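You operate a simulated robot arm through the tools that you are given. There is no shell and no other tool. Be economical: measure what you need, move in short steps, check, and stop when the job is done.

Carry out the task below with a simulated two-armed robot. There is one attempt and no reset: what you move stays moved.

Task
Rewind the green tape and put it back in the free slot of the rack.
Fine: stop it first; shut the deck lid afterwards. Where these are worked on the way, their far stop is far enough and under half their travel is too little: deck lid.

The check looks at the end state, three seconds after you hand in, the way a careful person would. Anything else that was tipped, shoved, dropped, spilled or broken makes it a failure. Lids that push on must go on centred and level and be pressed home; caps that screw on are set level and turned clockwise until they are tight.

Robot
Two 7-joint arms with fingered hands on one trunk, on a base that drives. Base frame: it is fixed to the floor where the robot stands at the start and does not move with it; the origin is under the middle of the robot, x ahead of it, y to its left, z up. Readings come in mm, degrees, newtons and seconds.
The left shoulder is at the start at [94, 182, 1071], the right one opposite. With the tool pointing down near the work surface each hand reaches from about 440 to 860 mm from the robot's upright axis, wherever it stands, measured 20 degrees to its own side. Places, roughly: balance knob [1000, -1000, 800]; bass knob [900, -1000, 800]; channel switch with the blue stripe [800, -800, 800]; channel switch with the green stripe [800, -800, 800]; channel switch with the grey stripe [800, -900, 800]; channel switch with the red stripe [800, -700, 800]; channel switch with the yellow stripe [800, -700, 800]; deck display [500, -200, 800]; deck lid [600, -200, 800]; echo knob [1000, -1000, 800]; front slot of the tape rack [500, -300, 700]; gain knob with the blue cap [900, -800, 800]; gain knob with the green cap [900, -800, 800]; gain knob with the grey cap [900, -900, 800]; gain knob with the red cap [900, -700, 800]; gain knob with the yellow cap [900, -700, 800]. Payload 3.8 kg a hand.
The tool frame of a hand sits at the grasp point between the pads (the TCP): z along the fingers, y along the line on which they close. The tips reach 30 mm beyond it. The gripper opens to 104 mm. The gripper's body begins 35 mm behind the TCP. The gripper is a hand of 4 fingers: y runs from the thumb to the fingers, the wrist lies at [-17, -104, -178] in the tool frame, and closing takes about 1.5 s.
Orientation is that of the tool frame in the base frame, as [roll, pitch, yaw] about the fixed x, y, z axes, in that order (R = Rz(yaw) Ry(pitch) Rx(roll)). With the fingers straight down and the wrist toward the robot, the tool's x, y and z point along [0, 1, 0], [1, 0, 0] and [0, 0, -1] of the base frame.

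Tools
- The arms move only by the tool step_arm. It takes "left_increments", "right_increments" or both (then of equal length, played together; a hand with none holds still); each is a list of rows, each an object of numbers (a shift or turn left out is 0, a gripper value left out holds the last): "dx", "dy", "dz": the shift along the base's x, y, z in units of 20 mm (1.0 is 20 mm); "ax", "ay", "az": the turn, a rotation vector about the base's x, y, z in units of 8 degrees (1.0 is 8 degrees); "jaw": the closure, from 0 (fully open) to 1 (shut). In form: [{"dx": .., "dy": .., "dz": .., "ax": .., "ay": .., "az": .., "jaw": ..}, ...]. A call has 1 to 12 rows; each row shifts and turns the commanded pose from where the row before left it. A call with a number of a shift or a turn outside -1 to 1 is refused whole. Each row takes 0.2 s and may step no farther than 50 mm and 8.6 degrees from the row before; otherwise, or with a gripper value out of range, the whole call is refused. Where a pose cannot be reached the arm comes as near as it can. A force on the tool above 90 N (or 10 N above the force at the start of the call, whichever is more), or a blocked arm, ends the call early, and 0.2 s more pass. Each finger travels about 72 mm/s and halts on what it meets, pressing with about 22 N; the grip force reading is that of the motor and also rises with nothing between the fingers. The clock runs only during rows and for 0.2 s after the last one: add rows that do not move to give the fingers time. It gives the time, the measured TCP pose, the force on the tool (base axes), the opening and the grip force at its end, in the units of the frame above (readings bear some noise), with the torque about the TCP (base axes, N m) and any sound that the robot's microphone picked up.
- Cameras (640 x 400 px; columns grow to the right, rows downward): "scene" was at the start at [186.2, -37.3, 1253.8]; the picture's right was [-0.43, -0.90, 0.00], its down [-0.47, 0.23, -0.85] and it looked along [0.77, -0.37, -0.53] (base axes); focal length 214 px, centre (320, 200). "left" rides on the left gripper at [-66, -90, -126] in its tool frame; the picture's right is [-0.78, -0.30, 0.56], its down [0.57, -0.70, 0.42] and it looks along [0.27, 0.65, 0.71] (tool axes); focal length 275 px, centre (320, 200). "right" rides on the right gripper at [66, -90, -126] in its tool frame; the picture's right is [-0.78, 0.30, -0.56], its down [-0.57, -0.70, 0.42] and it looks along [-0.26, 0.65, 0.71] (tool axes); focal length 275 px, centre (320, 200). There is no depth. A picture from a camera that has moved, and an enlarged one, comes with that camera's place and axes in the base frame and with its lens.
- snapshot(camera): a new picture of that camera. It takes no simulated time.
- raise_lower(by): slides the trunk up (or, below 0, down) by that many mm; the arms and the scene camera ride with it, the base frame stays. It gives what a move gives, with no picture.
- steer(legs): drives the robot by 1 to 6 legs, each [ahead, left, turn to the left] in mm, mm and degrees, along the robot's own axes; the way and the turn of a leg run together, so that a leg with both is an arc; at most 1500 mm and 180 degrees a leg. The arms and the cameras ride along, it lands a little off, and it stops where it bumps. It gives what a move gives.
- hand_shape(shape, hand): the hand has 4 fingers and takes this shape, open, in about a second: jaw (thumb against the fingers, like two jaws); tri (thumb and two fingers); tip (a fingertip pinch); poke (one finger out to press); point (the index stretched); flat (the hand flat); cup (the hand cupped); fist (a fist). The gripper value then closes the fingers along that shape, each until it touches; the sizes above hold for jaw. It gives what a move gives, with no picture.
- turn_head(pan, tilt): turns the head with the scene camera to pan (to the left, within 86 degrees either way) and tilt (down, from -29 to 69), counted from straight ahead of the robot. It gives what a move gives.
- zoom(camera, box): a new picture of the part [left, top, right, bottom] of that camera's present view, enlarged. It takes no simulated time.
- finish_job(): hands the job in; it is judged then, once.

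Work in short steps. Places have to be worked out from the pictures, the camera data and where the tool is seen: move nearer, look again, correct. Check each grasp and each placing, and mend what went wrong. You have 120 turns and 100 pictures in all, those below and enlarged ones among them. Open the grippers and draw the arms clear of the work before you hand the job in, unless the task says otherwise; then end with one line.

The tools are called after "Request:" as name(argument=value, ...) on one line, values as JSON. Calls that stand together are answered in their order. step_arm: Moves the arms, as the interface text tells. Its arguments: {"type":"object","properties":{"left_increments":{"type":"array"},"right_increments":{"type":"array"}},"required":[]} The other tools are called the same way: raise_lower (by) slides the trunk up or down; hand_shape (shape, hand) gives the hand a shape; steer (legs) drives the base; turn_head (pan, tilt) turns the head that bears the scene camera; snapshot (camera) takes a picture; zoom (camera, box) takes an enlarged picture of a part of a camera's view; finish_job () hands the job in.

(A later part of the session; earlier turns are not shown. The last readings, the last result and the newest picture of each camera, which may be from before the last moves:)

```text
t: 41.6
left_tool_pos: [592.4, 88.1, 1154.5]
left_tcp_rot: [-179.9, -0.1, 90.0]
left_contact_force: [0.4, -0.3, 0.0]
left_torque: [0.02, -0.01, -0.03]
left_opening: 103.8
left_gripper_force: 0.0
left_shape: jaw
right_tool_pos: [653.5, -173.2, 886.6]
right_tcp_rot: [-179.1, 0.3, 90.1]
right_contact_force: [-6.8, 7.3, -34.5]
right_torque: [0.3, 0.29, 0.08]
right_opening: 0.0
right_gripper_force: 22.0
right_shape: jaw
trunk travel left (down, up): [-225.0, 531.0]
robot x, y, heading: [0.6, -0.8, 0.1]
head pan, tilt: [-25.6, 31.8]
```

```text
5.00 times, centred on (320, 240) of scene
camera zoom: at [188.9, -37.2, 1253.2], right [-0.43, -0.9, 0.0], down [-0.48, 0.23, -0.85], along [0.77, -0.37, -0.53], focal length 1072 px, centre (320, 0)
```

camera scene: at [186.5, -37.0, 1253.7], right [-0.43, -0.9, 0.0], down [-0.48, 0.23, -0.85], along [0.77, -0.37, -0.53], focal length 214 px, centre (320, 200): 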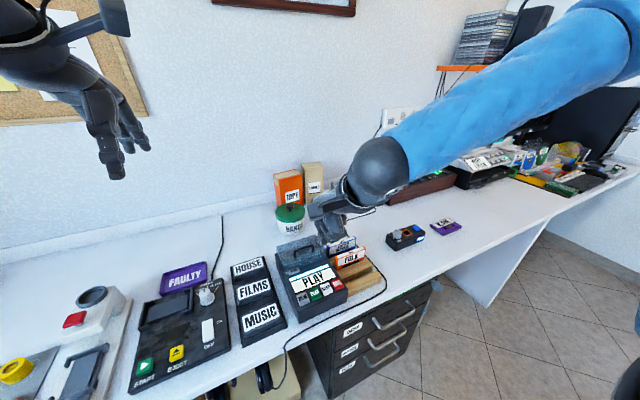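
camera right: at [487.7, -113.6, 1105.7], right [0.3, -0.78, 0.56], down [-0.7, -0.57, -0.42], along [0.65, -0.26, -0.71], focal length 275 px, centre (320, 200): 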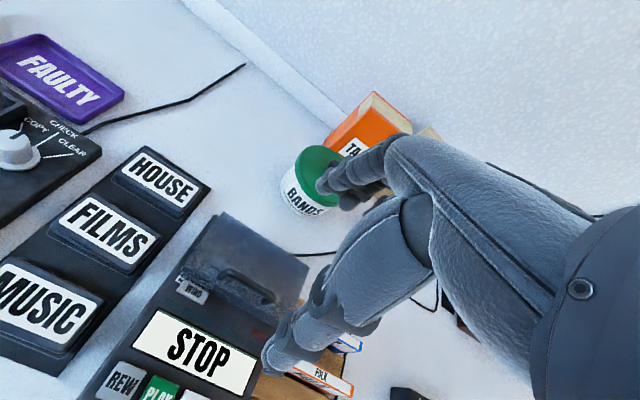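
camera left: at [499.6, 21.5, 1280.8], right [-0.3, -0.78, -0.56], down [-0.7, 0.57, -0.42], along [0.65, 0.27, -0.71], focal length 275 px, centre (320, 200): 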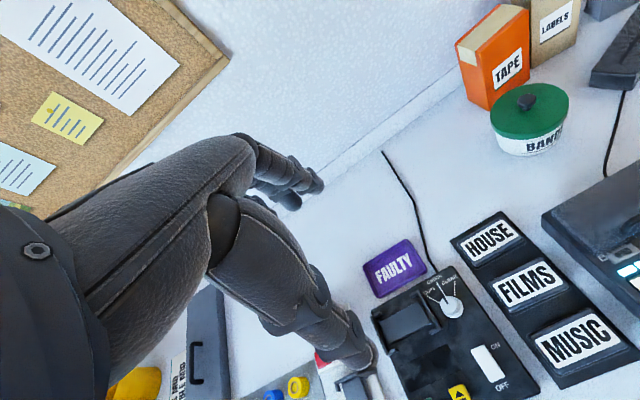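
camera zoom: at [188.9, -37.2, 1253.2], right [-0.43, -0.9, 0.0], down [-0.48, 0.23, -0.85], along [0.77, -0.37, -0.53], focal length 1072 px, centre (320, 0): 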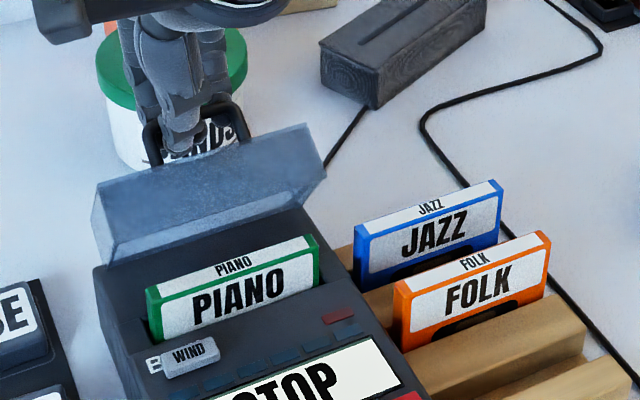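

The lid is past 60° or so. I'm pulling slightly high, so I continue backwards with a downward component.

Request:
step_arm(right_increments=[{"dx": 0.45, "dz": -0.3}, {"dx": 0.45, "dz": -0.2}, {"dx": 0.45, "dz": -0.25}])

Request:
zoom(camera="scene", box=[270, 200, 370, 280])

```text
t: 42.4
left_tool_pos: [590.5, 89.9, 1154.6]
left_tcp_rot: [-179.9, 0.1, 90.0]
left_contact_force: [-0.3, -0.1, -0.4]
left_torque: [0.0, -0.03, 0.03]
left_opening: 103.6
left_gripper_force: 0.1
left_shape: jaw
right_tool_pos: [678.2, -173.4, 877.6]
right_tcp_rot: [-179.8, 0.0, 90.2]
right_contact_force: [-10.1, 10.8, -18.0]
right_torque: [0.26, 0.2, 0.06]
right_opening: 0.1
right_gripper_force: 21.9
right_shape: jaw
right hand out of reach, approached as far as the arm can: row 3
trunk travel left (down, up): [-225.0, 531.0]
robot x, y, heading: [-2.1, -2.3, 0.2]
head pan, tilt: [-25.6, 31.8]
```

```text
5.00 times, centred on (320, 240) of scene
camera zoom: at [187.1, -36.5, 1253.7], right [-0.43, -0.9, 0.0], down [-0.48, 0.23, -0.85], along [0.77, -0.37, -0.53], focal length 1072 px, centre (320, 0)
```

zoom: 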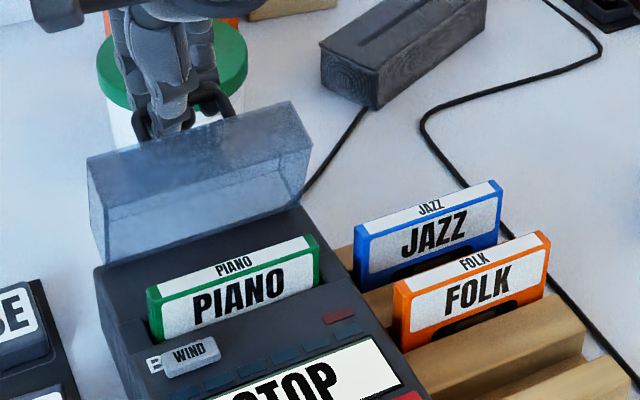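

The arm is at its reach limit with the lid near upright. I open the fingers slightly to see whether the lid stays there.

Request:
step_arm(right_increments=[{"jaw": 0.85}, {"jaw": 0.75}, {}, {}])

Request:
zoom(camera="scene", box=[270, 200, 370, 280])

Request:
snapshot(camera="right")

```text
t: 43.4
left_tool_pos: [589.5, 89.9, 1155.0]
left_tcp_rot: [-179.9, -0.1, 90.1]
left_contact_force: [-0.6, -0.9, -1.0]
left_torque: [0.0, 0.02, -0.05]
left_opening: 103.8
left_gripper_force: 0.1
left_shape: jaw
right_tool_pos: [680.1, -175.6, 879.8]
right_tcp_rot: [179.9, 0.0, 90.0]
right_contact_force: [0.8, 0.2, -0.1]
right_torque: [0.02, 0.02, -0.01]
right_opening: 25.5
right_gripper_force: 0.1
right_shape: jaw
trunk travel left (down, up): [-225.0, 531.0]
robot x, y, heading: [1.3, -1.4, -0.1]
head pan, tilt: [-25.6, 31.8]
```

```text
5.00 times, centred on (320, 240) of scene
camera zoom: at [186.4, -37.2, 1253.8], right [-0.43, -0.9, 0.0], down [-0.47, 0.23, -0.85], along [0.77, -0.37, -0.53], focal length 1072 px, centre (320, 0)
```

zoom: 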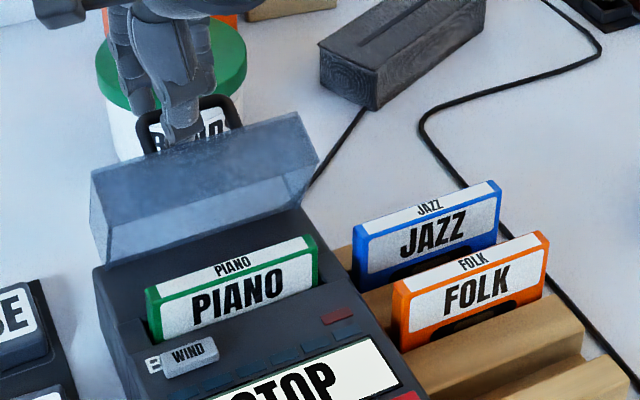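

```text
63 pictures are left
camera right: at [590.8, -108.1, 1005.6], right [0.3, -0.78, 0.56], down [-0.7, -0.57, -0.43], along [0.65, -0.26, -0.71], focal length 275 px, centre (320, 200)
```

right: 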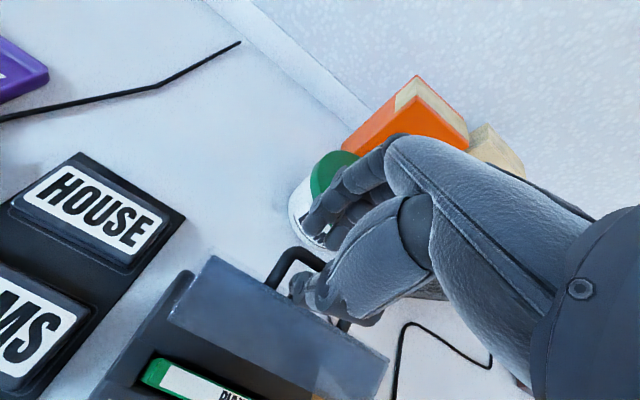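

The lid stays with almost no load. I lift the hand straight out of the handle and check whether it holds by itself.

Request:
step_arm(right_increments=[{"dz": 0.5}, {"dz": 1}, {"dz": 1}, {"dz": 1}])

Request:
zoom(camera="scene", box=[270, 200, 370, 280])

```text
t: 44.4
left_tool_pos: [589.3, 88.7, 1156.2]
left_tcp_rot: [179.9, -0.1, 90.0]
left_contact_force: [1.0, 0.3, 0.4]
left_torque: [0.01, -0.04, 0.0]
left_opening: 103.8
left_gripper_force: 0.0
left_shape: jaw
right_tool_pos: [677.6, -173.8, 950.1]
right_tcp_rot: [-180.0, -0.1, 90.1]
right_contact_force: [0.3, -0.2, -0.2]
right_torque: [-0.01, 0.02, -0.02]
right_opening: 25.9
right_gripper_force: 0.1
right_shape: jaw
trunk travel left (down, up): [-225.0, 531.0]
robot x, y, heading: [0.1, -0.7, 0.2]
head pan, tilt: [-25.6, 31.8]
```

```text
5.00 times, centred on (320, 240) of scene
camera zoom: at [186.0, -37.1, 1253.9], right [-0.43, -0.9, 0.0], down [-0.47, 0.23, -0.85], along [0.77, -0.37, -0.53], focal length 1072 px, centre (320, 0)
```

zoom: 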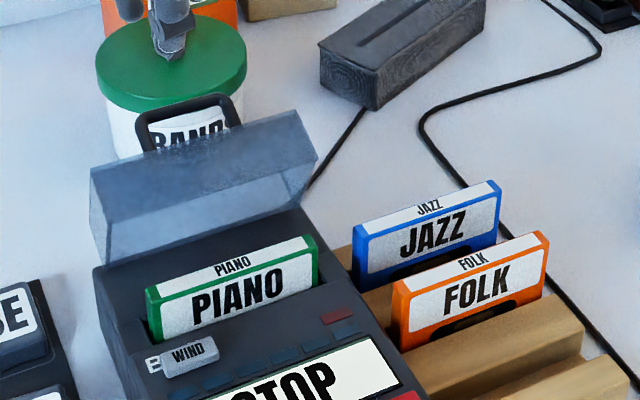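

The lid holds on its own at roughly 70°. For more room behind the tape, I come round in front of it and push its inner side farther back with closed fingers.

Request:
step_arm(right_increments=[{"dx": -1, "jaw": 1}, {"dx": -1}, {"dx": -1}, {"dx": -1}, {"dx": -0.4}, {"dz": -1}, {"dz": -1}, {"dz": -1}])

Request:
zoom(camera="scene", box=[270, 200, 370, 280])

Request:
zoom(camera="right", box=[120, 120, 420, 360])

```text
t: 46.2
left_tool_pos: [590.9, 88.9, 1155.1]
left_tcp_rot: [179.9, 0.0, 90.1]
left_contact_force: [-0.4, 0.6, 0.5]
left_torque: [0.0, -0.01, 0.0]
left_opening: 103.7
left_gripper_force: 0.1
left_shape: jaw
right_tool_pos: [589.8, -174.9, 887.9]
right_tcp_rot: [-180.0, 0.0, 89.9]
right_contact_force: [-1.1, -0.3, -0.3]
right_torque: [-0.01, -0.02, 0.01]
right_opening: 0.0
right_gripper_force: 22.4
right_shape: jaw
trunk travel left (down, up): [-225.0, 531.0]
robot x, y, heading: [-1.2, 1.1, -0.0]
head pan, tilt: [-25.6, 31.8]
```

```text
5.00 times, centred on (320, 240) of scene
camera zoom: at [186.7, -37.4, 1253.7], right [-0.43, -0.9, 0.0], down [-0.48, 0.23, -0.85], along [0.77, -0.37, -0.53], focal length 1072 px, centre (320, 0)
```

zoom: 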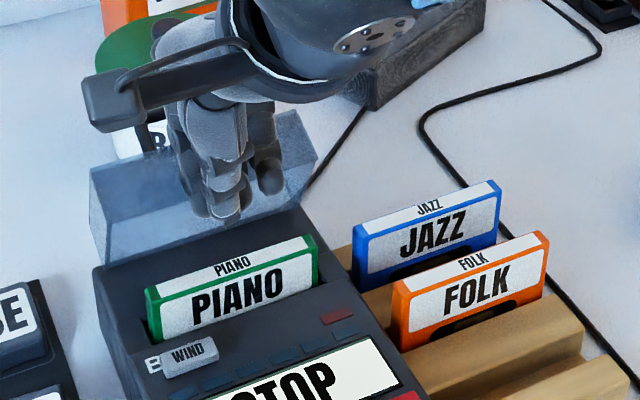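

```text
1.67 times, centred on (270, 240) of right
camera zoom: at [502.1, -107.6, 1013.9], right [0.3, -0.78, 0.56], down [-0.7, -0.57, -0.42], along [0.65, -0.26, -0.71], focal length 459 px, centre (403, 133)
```

zoom: 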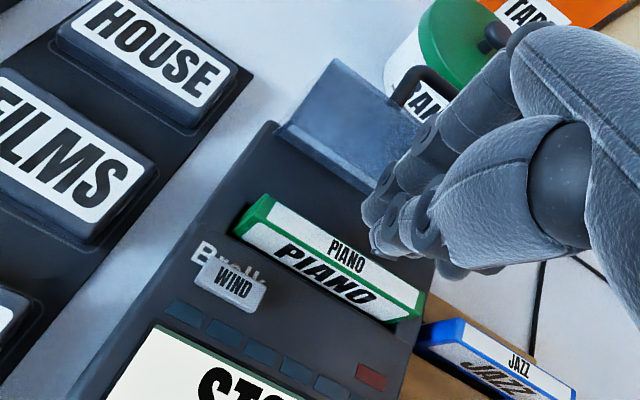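

Nothing touches yet, and the hand is in front of the lid. I push toward +x in small steps.

Request:
step_arm(right_increments=[{"dx": 0.6}, {"dx": 0.6}, {"dx": 0.6}, {"dx": 0.6}, {"dx": 0.6}, {"dx": 0.6}])

Request:
zoom(camera="scene", box=[270, 200, 370, 280])

```text
t: 47.6
left_tool_pos: [587.1, 89.3, 1156.4]
left_tcp_rot: [180.0, 0.0, 90.0]
left_contact_force: [0.8, -0.2, 0.2]
left_torque: [0.0, 0.02, -0.03]
left_opening: 103.6
left_gripper_force: 0.1
left_shape: jaw
right_tool_pos: [659.8, -173.1, 889.1]
right_tcp_rot: [180.0, 0.0, 90.1]
right_contact_force: [-2.8, -0.8, 12.8]
right_torque: [-0.1, 0.05, -0.04]
right_opening: 0.0
right_gripper_force: 22.4
right_shape: jaw
trunk travel left (down, up): [-225.0, 531.0]
robot x, y, heading: [-0.6, -2.7, -0.0]
head pan, tilt: [-25.6, 31.8]
```

```text
5.00 times, centred on (320, 240) of scene
camera zoom: at [184.0, -37.2, 1254.2], right [-0.43, -0.9, 0.0], down [-0.47, 0.23, -0.85], along [0.77, -0.37, -0.53], focal length 1072 px, centre (320, 0)
```

zoom: 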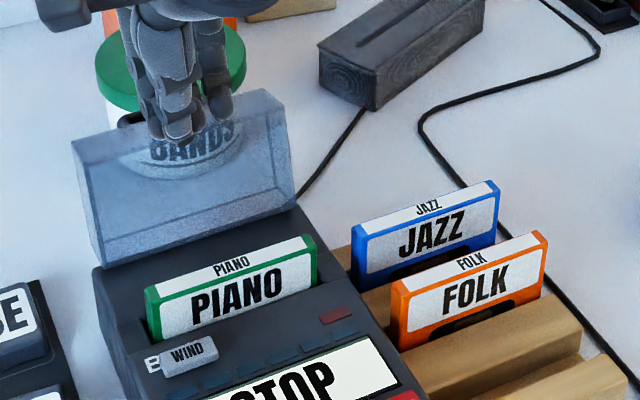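

The lid is now at about 100°. I back off, rise, and go over the tape (centre about (597,-182), top z≈812) with the jaw partly open.

Request:
step_arm(right_increments=[{"dx": -0.5}, {"dx": -0.8}, {"dx": -0.8}, {"dx": -1, "dy": -0.4, "jaw": 0.5}, {}, {}])

Request:
zoom(camera="scene", box=[270, 200, 370, 280])

Request:
zoom(camera="right", box=[180, 150, 400, 320])

```text
t: 49.0
left_tool_pos: [588.4, 89.7, 1156.3]
left_tcp_rot: [-180.0, 0.0, 90.0]
left_contact_force: [0.2, 0.7, 0.5]
left_torque: [0.03, 0.0, 0.02]
left_opening: 103.8
left_gripper_force: 0.0
left_shape: jaw
right_tool_pos: [599.3, -182.3, 891.6]
right_tcp_rot: [179.9, -0.1, 90.0]
right_contact_force: [-1.3, -1.1, 9.5]
right_torque: [0.03, -0.27, -0.06]
right_opening: 50.4
right_gripper_force: 0.1
right_shape: jaw
trunk travel left (down, up): [-225.0, 531.0]
robot x, y, heading: [-0.9, 1.0, -0.1]
head pan, tilt: [-25.6, 31.8]
```

```text
5.00 times, centred on (320, 240) of scene
camera zoom: at [185.1, -37.1, 1254.0], right [-0.43, -0.9, 0.0], down [-0.47, 0.23, -0.85], along [0.77, -0.37, -0.53], focal length 1072 px, centre (320, 0)
```

zoom: 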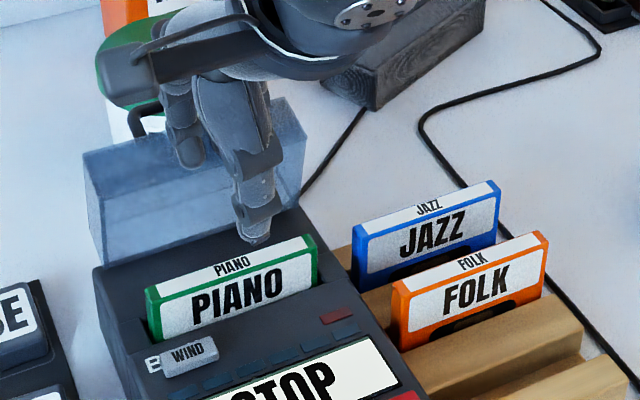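

```text
2.35 times, centred on (290, 235) of right
camera zoom: at [510.4, -115.6, 1017.2], right [0.3, -0.78, 0.56], down [-0.7, -0.57, -0.43], along [0.65, -0.26, -0.71], focal length 648 px, centre (391, 118)
```

zoom: 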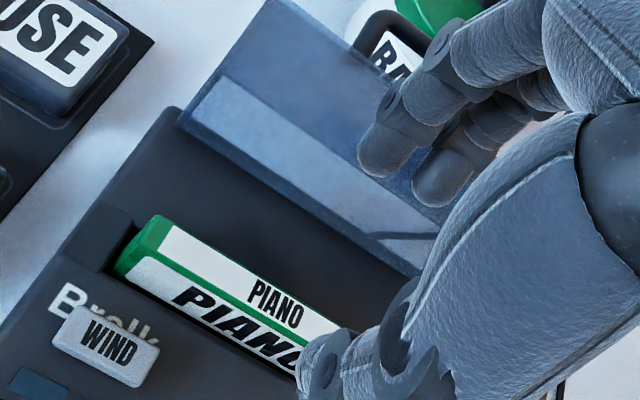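

The opened fingers brush the lid's inner face lightly. I narrow the jaw to about 30 mm and descend over the tape in small steps.

Request:
step_arm(right_increments=[{"jaw": 0.68, "dx": -0.1}, {}, {"dz": -0.8}, {"dz": -0.8}, {"dz": -0.6}])

Request:
zoom(camera="scene", box=[270, 200, 370, 280])

Request:
zoom(camera="right", box=[180, 150, 400, 320])

```text
t: 50.1
left_tool_pos: [586.7, 87.6, 1156.4]
left_tcp_rot: [179.8, 0.1, 90.0]
left_contact_force: [-0.1, 0.0, -0.4]
left_torque: [0.0, 0.08, 0.02]
left_opening: 103.6
left_gripper_force: 0.1
left_shape: jaw
right_tool_pos: [606.7, -177.3, 880.7]
right_tcp_rot: [176.6, -0.5, 90.3]
right_contact_force: [-15.2, -4.7, 57.2]
right_torque: [-0.76, -0.7, -0.27]
right_opening: 31.4
right_gripper_force: 0.1
right_shape: jaw
trunk travel left (down, up): [-225.0, 531.0]
robot x, y, heading: [1.5, 0.6, -0.1]
head pan, tilt: [-25.6, 31.8]
stopped in row 5 (right hand): the force on the tool passed its limit at 96 N (the readings are from after the stop); the commanded pose is now the measured one
```

```text
5.00 times, centred on (320, 240) of scene
camera zoom: at [182.3, -37.1, 1254.5], right [-0.43, -0.9, 0.0], down [-0.47, 0.23, -0.85], along [0.77, -0.37, -0.52], focal length 1072 px, centre (320, 0)
```

zoom: 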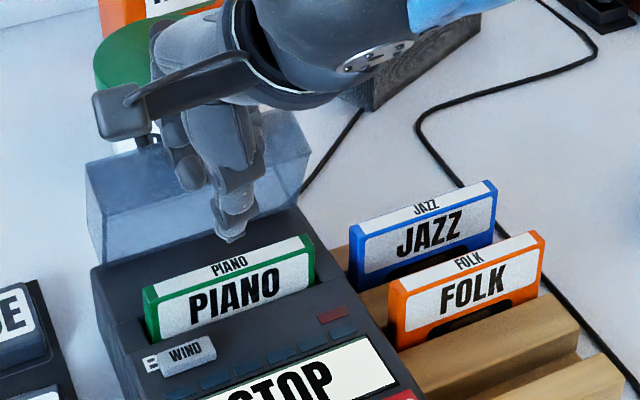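

```text
2.35 times, centred on (290, 235) of right
camera zoom: at [510.4, -112.6, 1001.6], right [0.27, -0.78, 0.57], down [-0.67, -0.57, -0.47], along [0.69, -0.26, -0.68], focal length 648 px, centre (391, 118)
```

zoom: 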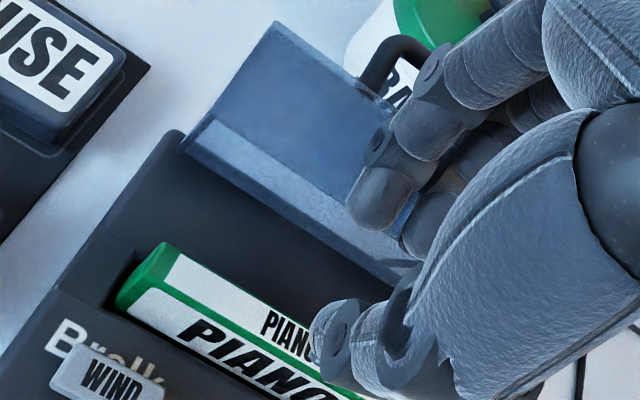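

The knuckles caught the lid's free edge. I raise at once, then push the lid fully back with closed fingers and withdraw without opening them near it.

Request:
step_arm(right_increments=[{"dz": 0.6}, {"dz": 0.8}, {"dz": 0.6, "dx": -0.6}, {"dx": -0.8, "ax": 0.4, "jaw": 1}, {}, {}])

Request:
zoom(camera="scene", box=[270, 200, 370, 280])

Request:
zoom(camera="right", box=[180, 150, 400, 320])

```text
t: 51.5
left_tool_pos: [589.8, 88.0, 1156.2]
left_tcp_rot: [-180.0, -0.1, 89.9]
left_contact_force: [-0.2, 0.2, 0.0]
left_torque: [-0.01, -0.02, -0.02]
left_opening: 103.6
left_gripper_force: 0.1
left_shape: jaw
right_tool_pos: [575.8, -181.2, 906.7]
right_tcp_rot: [178.1, -3.6, 90.1]
right_contact_force: [-0.2, 0.4, -0.1]
right_torque: [-0.01, -0.03, -0.02]
right_opening: 0.0
right_gripper_force: 22.1
right_shape: jaw
trunk travel left (down, up): [-225.0, 531.0]
robot x, y, heading: [3.3, 1.1, -0.1]
head pan, tilt: [-25.6, 31.8]
```

```text
5.00 times, centred on (320, 240) of scene
camera zoom: at [185.9, -37.7, 1253.8], right [-0.43, -0.9, 0.0], down [-0.47, 0.23, -0.85], along [0.77, -0.37, -0.53], focal length 1072 px, centre (320, 0)
```

zoom: 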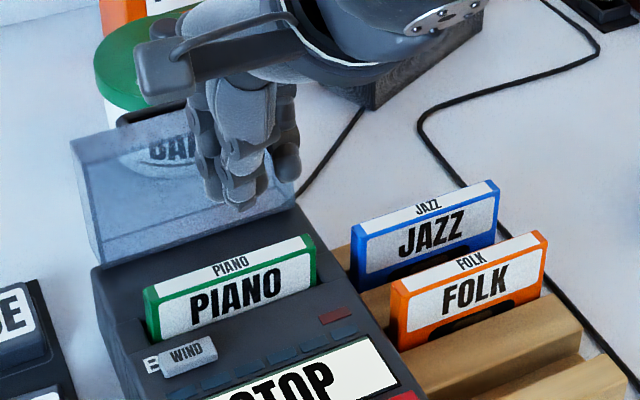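

```text
2.35 times, centred on (290, 235) of right
camera zoom: at [484.3, -121.8, 1033.9], right [0.28, -0.81, 0.52], down [-0.69, -0.55, -0.48], along [0.67, -0.22, -0.71], focal length 648 px, centre (391, 118)
```

zoom: 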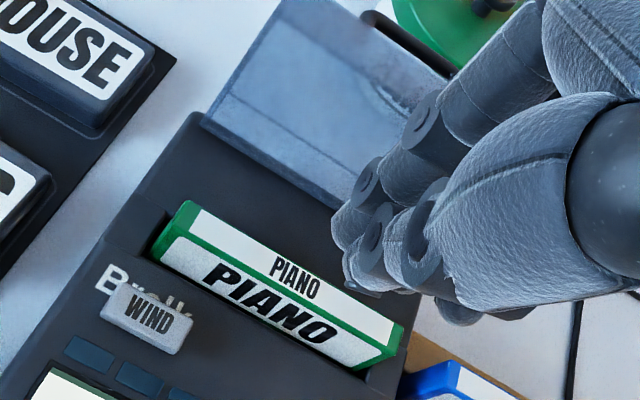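

The lid has swung back to its stop and stays there; only the wide-open fingers had pulled it. I level the hand, open narrowly, and come over the tape again.

Request:
step_arm(right_increments=[{"ax": -0.45, "ay": 0.24, "jaw": 0.7}, {"dx": 0.5}, {"dx": 0.5}, {"dz": -0.4}, {"dz": -0.4}])

Request:
zoom(camera="scene", box=[270, 200, 370, 280])

Request:
zoom(camera="right", box=[180, 150, 400, 320])

```text
t: 52.7
left_tool_pos: [589.5, 87.6, 1156.7]
left_tcp_rot: [-180.0, -0.1, 89.9]
left_contact_force: [-0.1, -0.3, 0.3]
left_torque: [0.01, 0.02, -0.03]
left_opening: 104.1
left_gripper_force: 0.1
left_shape: jaw
right_tool_pos: [595.4, -181.6, 891.0]
right_tcp_rot: [-180.0, 0.0, 90.1]
right_contact_force: [0.1, -0.6, 0.2]
right_torque: [-0.03, -0.03, -0.01]
right_opening: 30.7
right_gripper_force: 0.0
right_shape: jaw
trunk travel left (down, up): [-225.0, 531.0]
robot x, y, heading: [-2.2, -2.5, 0.1]
head pan, tilt: [-25.6, 31.8]
```

```text
5.00 times, centred on (320, 240) of scene
camera zoom: at [186.1, -37.6, 1253.8], right [-0.43, -0.9, 0.0], down [-0.47, 0.23, -0.85], along [0.77, -0.37, -0.53], focal length 1072 px, centre (320, 0)
```

zoom: 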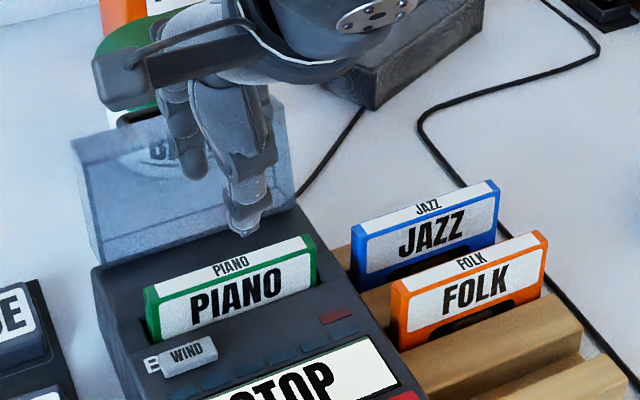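

```text
2.35 times, centred on (290, 235) of right
camera zoom: at [507.8, -113.7, 1017.3], right [0.3, -0.77, 0.56], down [-0.7, -0.57, -0.42], along [0.65, -0.27, -0.71], focal length 648 px, centre (391, 118)
```

zoom: 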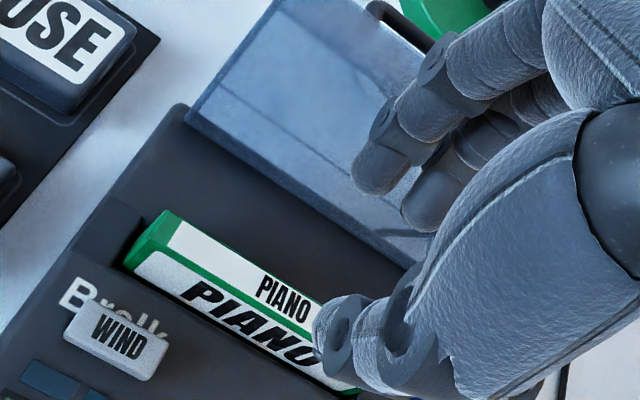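

There's clear space all round. The tape spans x≈585–602, centred under the jaw, so I descend in small steps to z≈820.

Request:
step_arm(right_increments=[{"dz": -0.6, "jaw": 0.66}, {"dz": -0.6}, {"dz": -0.6}, {"dz": -0.5}, {"dz": -0.5}, {"dz": -0.4}, {"dz": -0.3}])

Request:
zoom(camera="scene", box=[270, 200, 370, 280])

Request:
zoom(camera="right", box=[180, 150, 400, 320])

```text
t: 54.3
left_tool_pos: [590.1, 87.8, 1155.3]
left_tcp_rot: [-179.9, 0.0, 89.9]
left_contact_force: [-0.5, -0.4, -0.4]
left_torque: [0.03, -0.01, -0.01]
left_opening: 103.9
left_gripper_force: 0.0
left_shape: jaw
right_tool_pos: [596.8, -179.7, 821.5]
right_tcp_rot: [-179.9, 0.1, 90.1]
right_contact_force: [-0.5, -0.1, 0.9]
right_torque: [-0.01, -0.02, 0.02]
right_opening: 35.1
right_gripper_force: 0.0
right_shape: jaw
trunk travel left (down, up): [-225.0, 531.0]
robot x, y, heading: [0.8, 2.5, -0.1]
head pan, tilt: [-25.6, 31.8]
```

```text
5.00 times, centred on (320, 240) of scene
camera zoom: at [186.0, -37.6, 1253.8], right [-0.43, -0.9, 0.0], down [-0.47, 0.23, -0.85], along [0.77, -0.37, -0.53], focal length 1072 px, centre (320, 0)
```

zoom: 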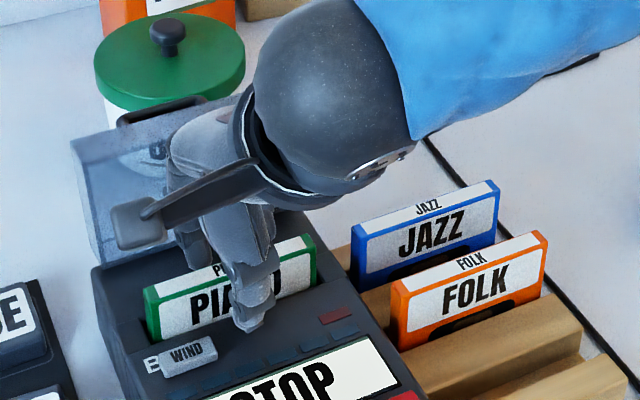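

```text
2.35 times, centred on (290, 235) of right
camera zoom: at [507.7, -112.9, 947.9], right [0.3, -0.77, 0.56], down [-0.7, -0.57, -0.42], along [0.65, -0.27, -0.71], focal length 648 px, centre (391, 118)
```

zoom: 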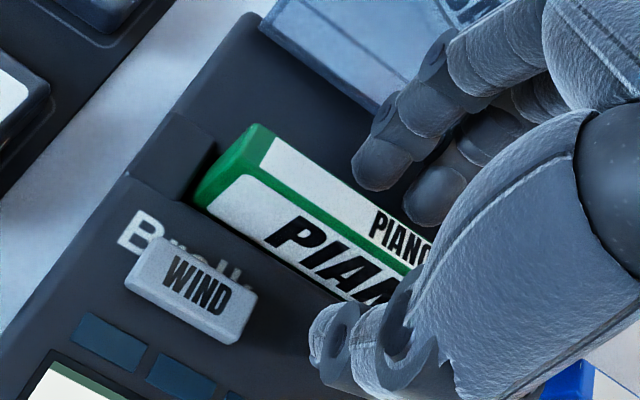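

The fingers straddle the tape without contact. I close the jaw.

Request:
step_arm(right_increments=[{"jaw": 0.75}, {"jaw": 0.85}, {"jaw": 1}, {}, {}, {}, {}])

Request:
zoom(camera="right", box=[180, 150, 400, 320])

```text
t: 55.9
left_tool_pos: [590.2, 87.7, 1156.6]
left_tcp_rot: [179.9, 0.0, 89.9]
left_contact_force: [0.6, -0.3, 0.0]
left_torque: [-0.02, 0.0, 0.01]
left_opening: 103.6
left_gripper_force: 0.0
left_shape: jaw
right_tool_pos: [596.7, -180.7, 822.5]
right_tcp_rot: [-179.9, 0.1, 90.1]
right_contact_force: [-0.8, -0.1, -0.6]
right_torque: [0.05, 0.02, 0.04]
right_opening: 7.0
right_gripper_force: 22.1
right_shape: jaw
trunk travel left (down, up): [-225.0, 531.0]
robot x, y, heading: [3.2, 3.5, -0.3]
head pan, tilt: [-25.6, 31.8]
```

```text
2.35 times, centred on (290, 235) of right
camera zoom: at [507.6, -113.0, 947.8], right [0.3, -0.77, 0.56], down [-0.7, -0.57, -0.42], along [0.65, -0.27, -0.71], focal length 648 px, centre (391, 118)
```

zoom: 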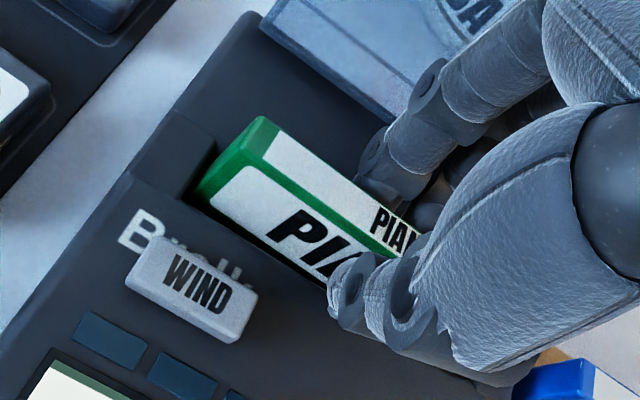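

The tape is held (opening 7 mm, grip 22 N). I lift straight up.

Request:
step_arm(right_increments=[{"dz": 0.4}, {"dz": 0.5}, {"dz": 0.7}, {"dz": 0.8}, {"dz": 0.8}, {"dz": 0.8}, {"dz": 0.8}])

Request:
zoom(camera="scene", box=[260, 180, 385, 280])

Request:
zoom(camera="right", box=[180, 150, 400, 320])

```text
t: 57.5
left_tool_pos: [589.5, 87.7, 1156.2]
left_tcp_rot: [180.0, 0.0, 89.9]
left_contact_force: [0.4, 0.6, 0.7]
left_torque: [0.01, -0.02, 0.02]
left_opening: 103.6
left_gripper_force: 0.0
left_shape: jaw
right_tool_pos: [595.6, -178.2, 919.0]
right_tcp_rot: [-179.9, 0.1, 90.2]
right_contact_force: [-0.5, -0.8, -0.6]
right_torque: [0.02, 0.02, -0.01]
right_opening: 7.1
right_gripper_force: 22.2
right_shape: jaw
trunk travel left (down, up): [-225.0, 531.0]
robot x, y, heading: [-3.6, -3.2, -0.3]
head pan, tilt: [-25.6, 31.8]
```

```text
4.00 times, centred on (322, 230) of scene
camera zoom: at [185.7, -37.5, 1253.9], right [-0.43, -0.9, 0.0], down [-0.47, 0.23, -0.85], along [0.77, -0.37, -0.53], focal length 858 px, centre (310, 80)
```

zoom: 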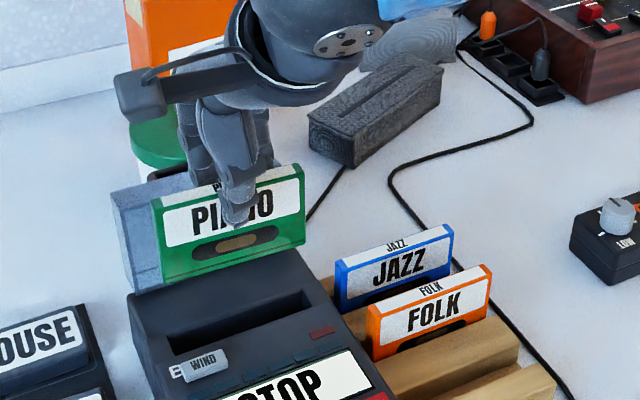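

```text
2.35 times, centred on (290, 235) of right
camera zoom: at [506.5, -110.6, 1044.5], right [0.3, -0.77, 0.56], down [-0.7, -0.58, -0.42], along [0.65, -0.26, -0.71], focal length 648 px, centre (391, 118)
```

zoom: 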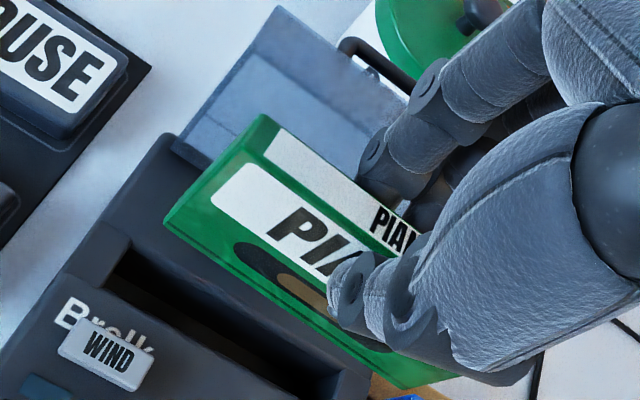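

The tape is out of the deck and hangs straight. I raise a bit more and carry it over the free front slot, TCP to about (497,-305).

Request:
step_arm(right_increments=[{"dz": 0.8}, {"dx": -0.6, "dy": -0.8, "dz": 0.2}, {"dx": -0.6, "dy": -0.8}, {"dx": -0.6, "dy": -0.8}, {"dx": -0.6, "dy": -0.8}, {"dx": -0.6, "dy": -0.8}, {"dx": -0.6, "dy": -0.8}, {"dx": -0.6, "dy": -0.8}, {"dx": -0.73, "dy": -0.75}, {}])

Request:
zoom(camera="scene", box=[280, 200, 405, 300])

Request:
zoom(camera="right", box=[160, 150, 400, 350])

```text
t: 59.7
left_tool_pos: [589.4, 88.0, 1156.5]
left_tcp_rot: [180.0, 0.0, 89.9]
left_contact_force: [0.2, 0.0, -0.6]
left_torque: [0.04, -0.03, -0.01]
left_opening: 103.6
left_gripper_force: 0.0
left_shape: jaw
right_tool_pos: [496.2, -307.5, 936.9]
right_tcp_rot: [-179.9, 0.2, 90.2]
right_contact_force: [-0.6, 0.0, 0.2]
right_torque: [0.0, 0.03, -0.02]
right_opening: 6.9
right_gripper_force: 22.0
right_shape: jaw
trunk travel left (down, up): [-225.0, 531.0]
robot x, y, heading: [-2.7, 1.4, -0.2]
head pan, tilt: [-25.6, 31.8]
```

```text
4.00 times, centred on (342, 250) of scene
camera zoom: at [186.2, -37.4, 1253.7], right [-0.43, -0.9, 0.0], down [-0.47, 0.23, -0.85], along [0.77, -0.37, -0.53], focal length 858 px, centre (230, 0)
```

zoom: 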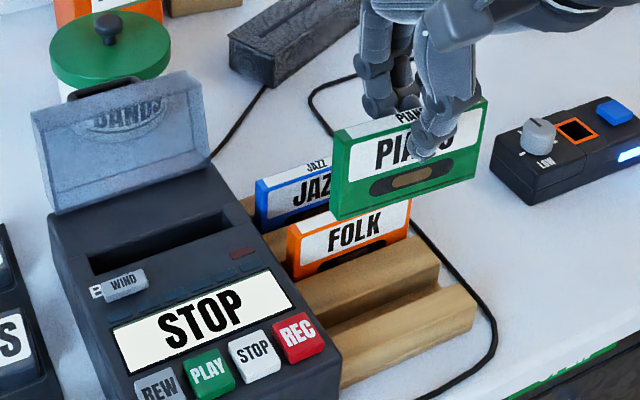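

```text
2.00 times, centred on (280, 250) of right
camera zoom: at [407.7, -239.8, 1063.3], right [0.3, -0.77, 0.56], down [-0.7, -0.58, -0.42], along [0.65, -0.27, -0.71], focal length 551 px, centre (400, 100)
```

zoom: 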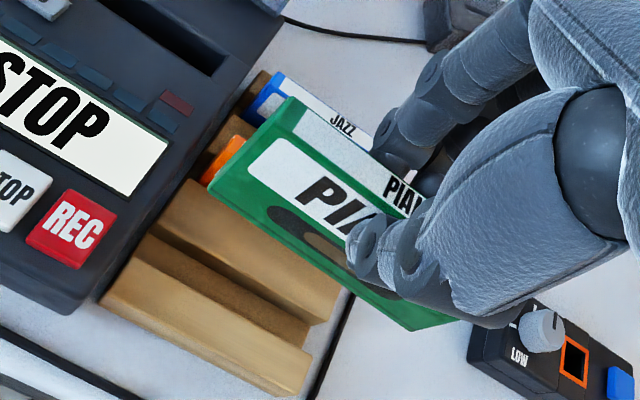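

I zoom in on the groove from both cameras to fix its x and y extent.

Request:
zoom(camera="right", box=[190, 220, 310, 350])

Request:
zoom(camera="scene", box=[345, 250, 405, 300])

```text
3.08 times, centred on (250, 285) of right
camera zoom: at [407.7, -239.8, 1063.3], right [0.3, -0.77, 0.56], down [-0.7, -0.58, -0.42], along [0.65, -0.27, -0.71], focal length 847 px, centre (535, -62)
```

zoom: 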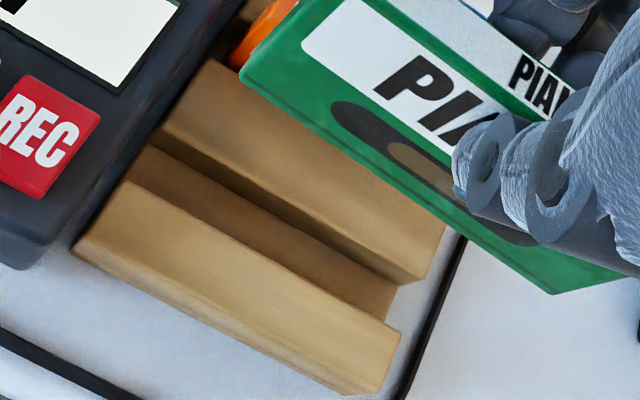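

```text
8.00 times, centred on (375, 275) of scene
camera zoom: at [186.2, -37.4, 1253.7], right [-0.43, -0.9, 0.0], down [-0.47, 0.23, -0.85], along [0.77, -0.37, -0.53], focal length 1716 px, centre (-120, -400)
```

zoom: 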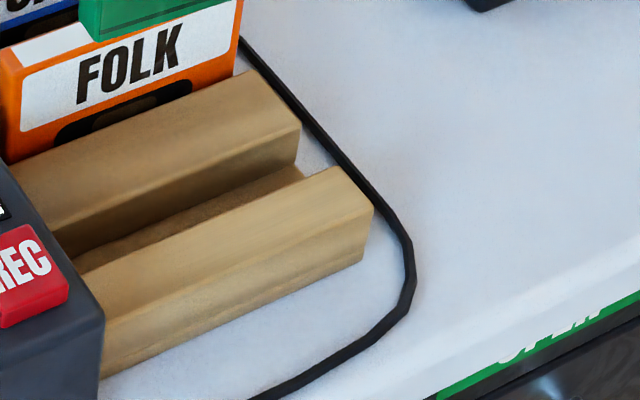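

Groove spans x≈492.6–509.5, so its centre is about 501, while the held tape is centred at about 495; I shift +5.5 mm. Then I descend until the tape bottom is just above the ridges and check.

Request:
step_arm(right_increments=[{"dx": 0.28, "dy": 0.08}, {"dz": -1}, {"dz": -1}, {"dz": -1}, {"dz": -0.9}, {}])

Request:
zoom(camera="scene", box=[330, 230, 405, 300])

Request:
zoom(camera="right", box=[190, 180, 350, 320])

```text
t: 61.1
left_tool_pos: [588.7, 90.1, 1156.1]
left_tcp_rot: [-179.9, 0.0, 90.0]
left_contact_force: [0.3, -0.2, 0.2]
left_torque: [0.04, -0.01, 0.01]
left_opening: 103.7
left_gripper_force: 0.0
left_shape: jaw
right_tool_pos: [501.6, -305.2, 858.8]
right_tcp_rot: [-179.8, 0.1, 90.0]
right_contact_force: [-0.7, -0.1, -0.4]
right_torque: [-0.01, 0.02, 0.01]
right_opening: 7.1
right_gripper_force: 22.1
right_shape: jaw
trunk travel left (down, up): [-225.0, 531.0]
robot x, y, heading: [-2.1, 0.6, -0.1]
head pan, tilt: [-25.6, 31.8]
```

```text
5.71 times, centred on (368, 265) of scene
camera zoom: at [185.8, -37.5, 1253.8], right [-0.43, -0.9, 0.0], down [-0.47, 0.23, -0.85], along [0.77, -0.37, -0.53], focal length 1226 px, centre (49, -171)
```

zoom: 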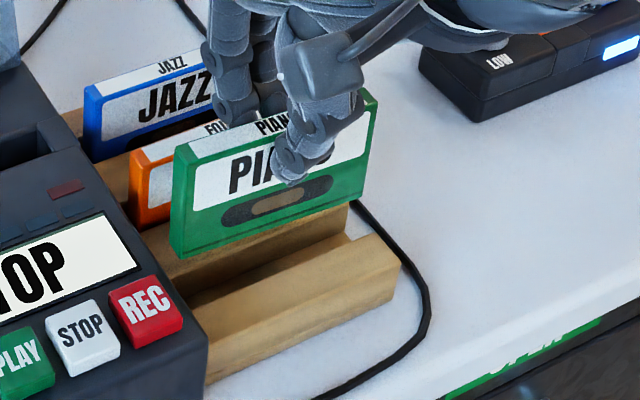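

```text
2.86 times, centred on (270, 250) of right
camera zoom: at [413.3, -237.8, 984.7], right [0.3, -0.77, 0.56], down [-0.7, -0.57, -0.42], along [0.65, -0.27, -0.71], focal length 786 px, centre (463, 57)
```

zoom: 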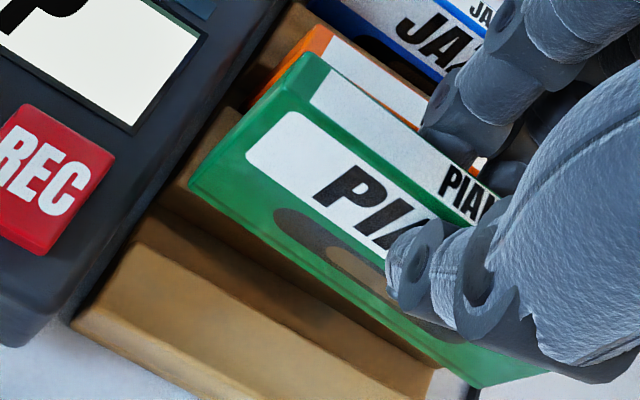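

Estimates put the tape within a few mm of the groove centre. I lower another 14 mm, to just above the ridges, for a more direct comparison.

Request:
step_arm(right_increments=[{"dz": -0.4}, {"dz": -0.3}, {}])

Request:
zoom(camera="scene", box=[350, 250, 400, 290])

Request:
zoom(camera="right", box=[190, 200, 310, 300])

```text
t: 61.9
left_tool_pos: [590.1, 88.1, 1154.5]
left_tcp_rot: [179.9, 0.0, 89.9]
left_contact_force: [0.2, -0.7, 0.0]
left_torque: [-0.02, 0.02, -0.02]
left_opening: 103.7
left_gripper_force: 0.1
left_shape: jaw
right_tool_pos: [501.8, -305.5, 844.9]
right_tcp_rot: [-179.9, 0.0, 90.1]
right_contact_force: [-0.4, 0.6, -0.2]
right_torque: [-0.01, 0.02, -0.01]
right_opening: 7.2
right_gripper_force: 22.4
right_shape: jaw
trunk travel left (down, up): [-225.0, 531.0]
robot x, y, heading: [0.5, -4.5, 0.1]
head pan, tilt: [-25.6, 31.8]
```

```text
10.00 times, centred on (375, 270) of scene
camera zoom: at [185.9, -37.6, 1253.8], right [-0.43, -0.9, 0.0], down [-0.47, 0.23, -0.85], along [0.77, -0.37, -0.53], focal length 2145 px, centre (-230, -500)
```

zoom: 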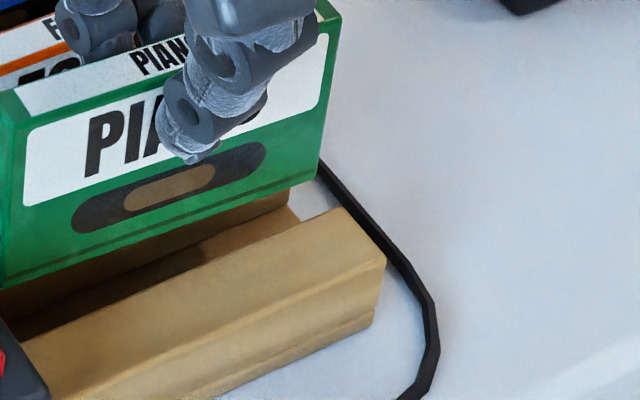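

```text
4.00 times, centred on (250, 250) of right
camera zoom: at [413.0, -238.5, 970.8], right [0.3, -0.77, 0.56], down [-0.7, -0.57, -0.42], along [0.65, -0.27, -0.71], focal length 1101 px, centre (600, 0)
```

zoom: 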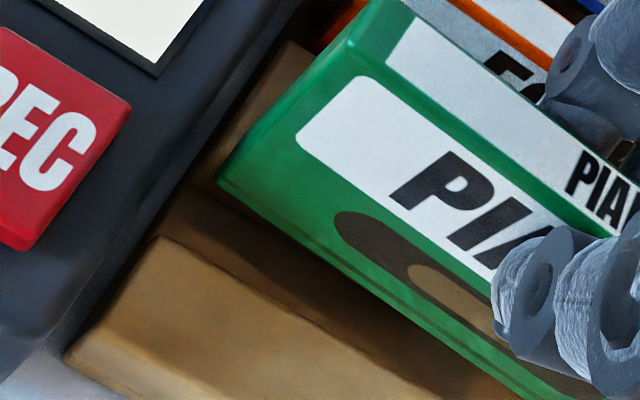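

In the scene picture the tape looks yawed about 3–4° against the groove and centred near x=503, against a groove centre of 501. I correct with a small yaw and shift, then re-measure.

Request:
step_arm(right_increments=[{"az": 0.4, "dx": -0.1}, {}])

Request:
zoom(camera="scene", box=[345, 245, 401, 290])

Request:
zoom(camera="right", box=[180, 180, 340, 320])

```text
t: 62.5
left_tool_pos: [590.5, 88.4, 1156.8]
left_tcp_rot: [-180.0, 0.0, 89.9]
left_contact_force: [-0.9, 0.1, 0.5]
left_torque: [-0.03, -0.02, 0.0]
left_opening: 103.5
left_gripper_force: 0.0
left_shape: jaw
right_tool_pos: [499.3, -304.8, 844.1]
right_tcp_rot: [-179.9, 0.1, 93.3]
right_contact_force: [0.4, 0.0, -0.5]
right_torque: [-0.02, 0.01, 0.02]
right_opening: 7.1
right_gripper_force: 21.5
right_shape: jaw
trunk travel left (down, up): [-225.0, 531.0]
robot x, y, heading: [1.6, -2.7, 0.2]
head pan, tilt: [-25.6, 31.8]
```

```text
8.89 times, centred on (373, 268) of scene
camera zoom: at [186.0, -37.6, 1253.8], right [-0.43, -0.9, 0.0], down [-0.47, 0.23, -0.85], along [0.77, -0.37, -0.53], focal length 1906 px, centre (-151, -400)
```

zoom: 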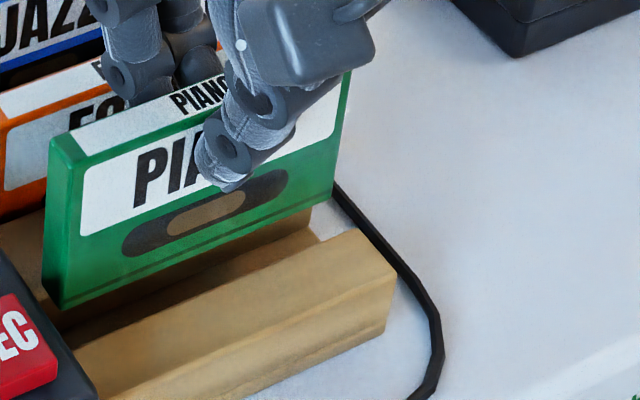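

```text
2.86 times, centred on (260, 250) of right
camera zoom: at [408.4, -243.3, 970.8], right [0.34, -0.76, 0.56], down [-0.67, -0.61, -0.42], along [0.66, -0.23, -0.71], focal length 786 px, centre (491, 57)
```

zoom: 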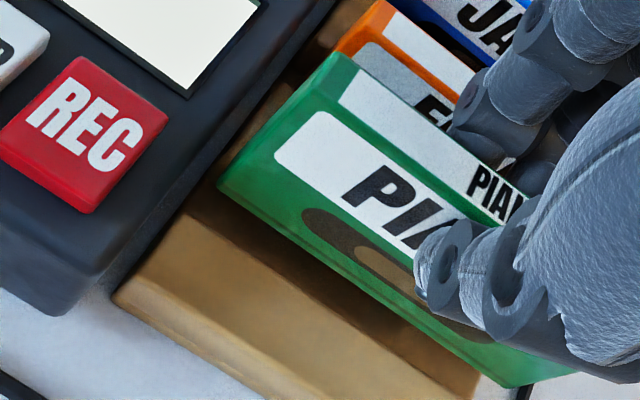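

Both cameras now show the tape parallel to the groove, front face at x≈496 and centre ≈502.5. I shift 1.3 mm back and descend into the groove in small steps.

Request:
step_arm(right_increments=[{"dx": -0.07}, {"dz": -0.3}, {"dz": -0.3}, {"dz": -0.2}])

Request:
zoom(camera="scene", box=[345, 245, 401, 290])

```text
t: 63.5
left_tool_pos: [588.2, 87.6, 1156.3]
left_tcp_rot: [-180.0, 0.0, 89.8]
left_contact_force: [-0.3, 0.4, 0.2]
left_torque: [0.02, 0.01, -0.06]
left_opening: 103.8
left_gripper_force: 0.0
left_shape: jaw
right_tool_pos: [500.2, -305.4, 830.4]
right_tcp_rot: [180.0, 0.1, 93.2]
right_contact_force: [-0.6, 0.3, -0.1]
right_torque: [-0.01, 0.03, 0.03]
right_opening: 6.9
right_gripper_force: 21.8
right_shape: jaw
trunk travel left (down, up): [-225.0, 531.0]
robot x, y, heading: [2.3, 2.0, -0.2]
head pan, tilt: [-25.6, 31.8]
```

```text
8.89 times, centred on (373, 268) of scene
camera zoom: at [186.0, -37.6, 1253.8], right [-0.43, -0.9, 0.0], down [-0.47, 0.23, -0.85], along [0.77, -0.37, -0.53], focal length 1906 px, centre (-151, -400)
```

zoom: 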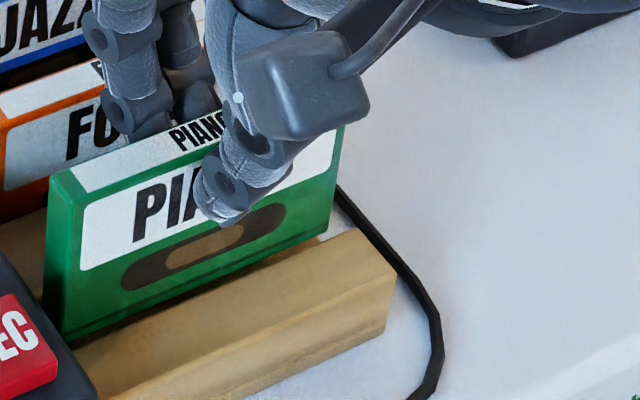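

No contact yet, and the bottom is about level with the ridge tops. I continue down gently.

Request:
step_arm(right_increments=[{"dz": -0.2}, {"dz": -0.2}, {"dz": -0.2}])

Request:
zoom(camera="scene", box=[345, 245, 401, 290])

Request:
zoom(camera="right", box=[180, 180, 340, 320])

```text
t: 64.3
left_tool_pos: [588.9, 87.8, 1156.2]
left_tcp_rot: [-180.0, 0.0, 89.9]
left_contact_force: [0.5, 0.5, 0.5]
left_torque: [-0.01, 0.04, -0.03]
left_opening: 103.8
left_gripper_force: 0.0
left_shape: jaw
right_tool_pos: [499.4, -306.6, 816.6]
right_tcp_rot: [-179.9, 0.1, 93.3]
right_contact_force: [0.6, -0.3, -1.2]
right_torque: [-0.01, 0.02, 0.0]
right_opening: 7.1
right_gripper_force: 21.5
right_shape: jaw
trunk travel left (down, up): [-225.0, 531.0]
robot x, y, heading: [0.9, 0.2, -0.2]
head pan, tilt: [-25.6, 31.8]
```

```text
8.89 times, centred on (373, 268) of scene
camera zoom: at [186.0, -37.6, 1253.8], right [-0.43, -0.9, 0.0], down [-0.47, 0.23, -0.85], along [0.77, -0.37, -0.53], focal length 1906 px, centre (-151, -400)
```

zoom: 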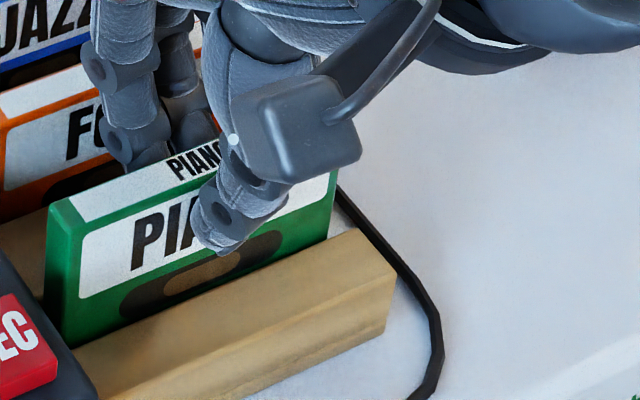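

```text
2.86 times, centred on (260, 250) of right
camera zoom: at [407.4, -244.2, 943.9], right [0.34, -0.76, 0.56], down [-0.67, -0.61, -0.42], along [0.66, -0.23, -0.71], focal length 786 px, centre (491, 57)
```

zoom: 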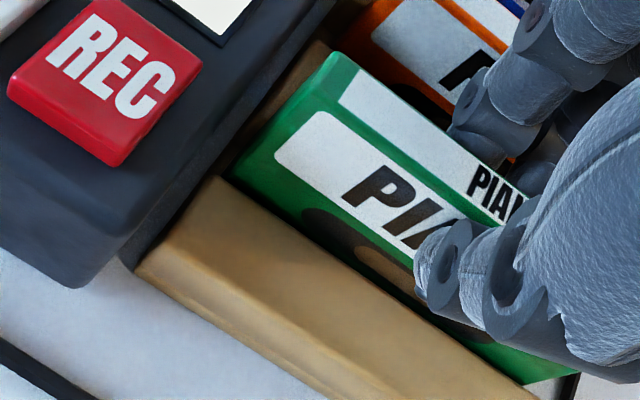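

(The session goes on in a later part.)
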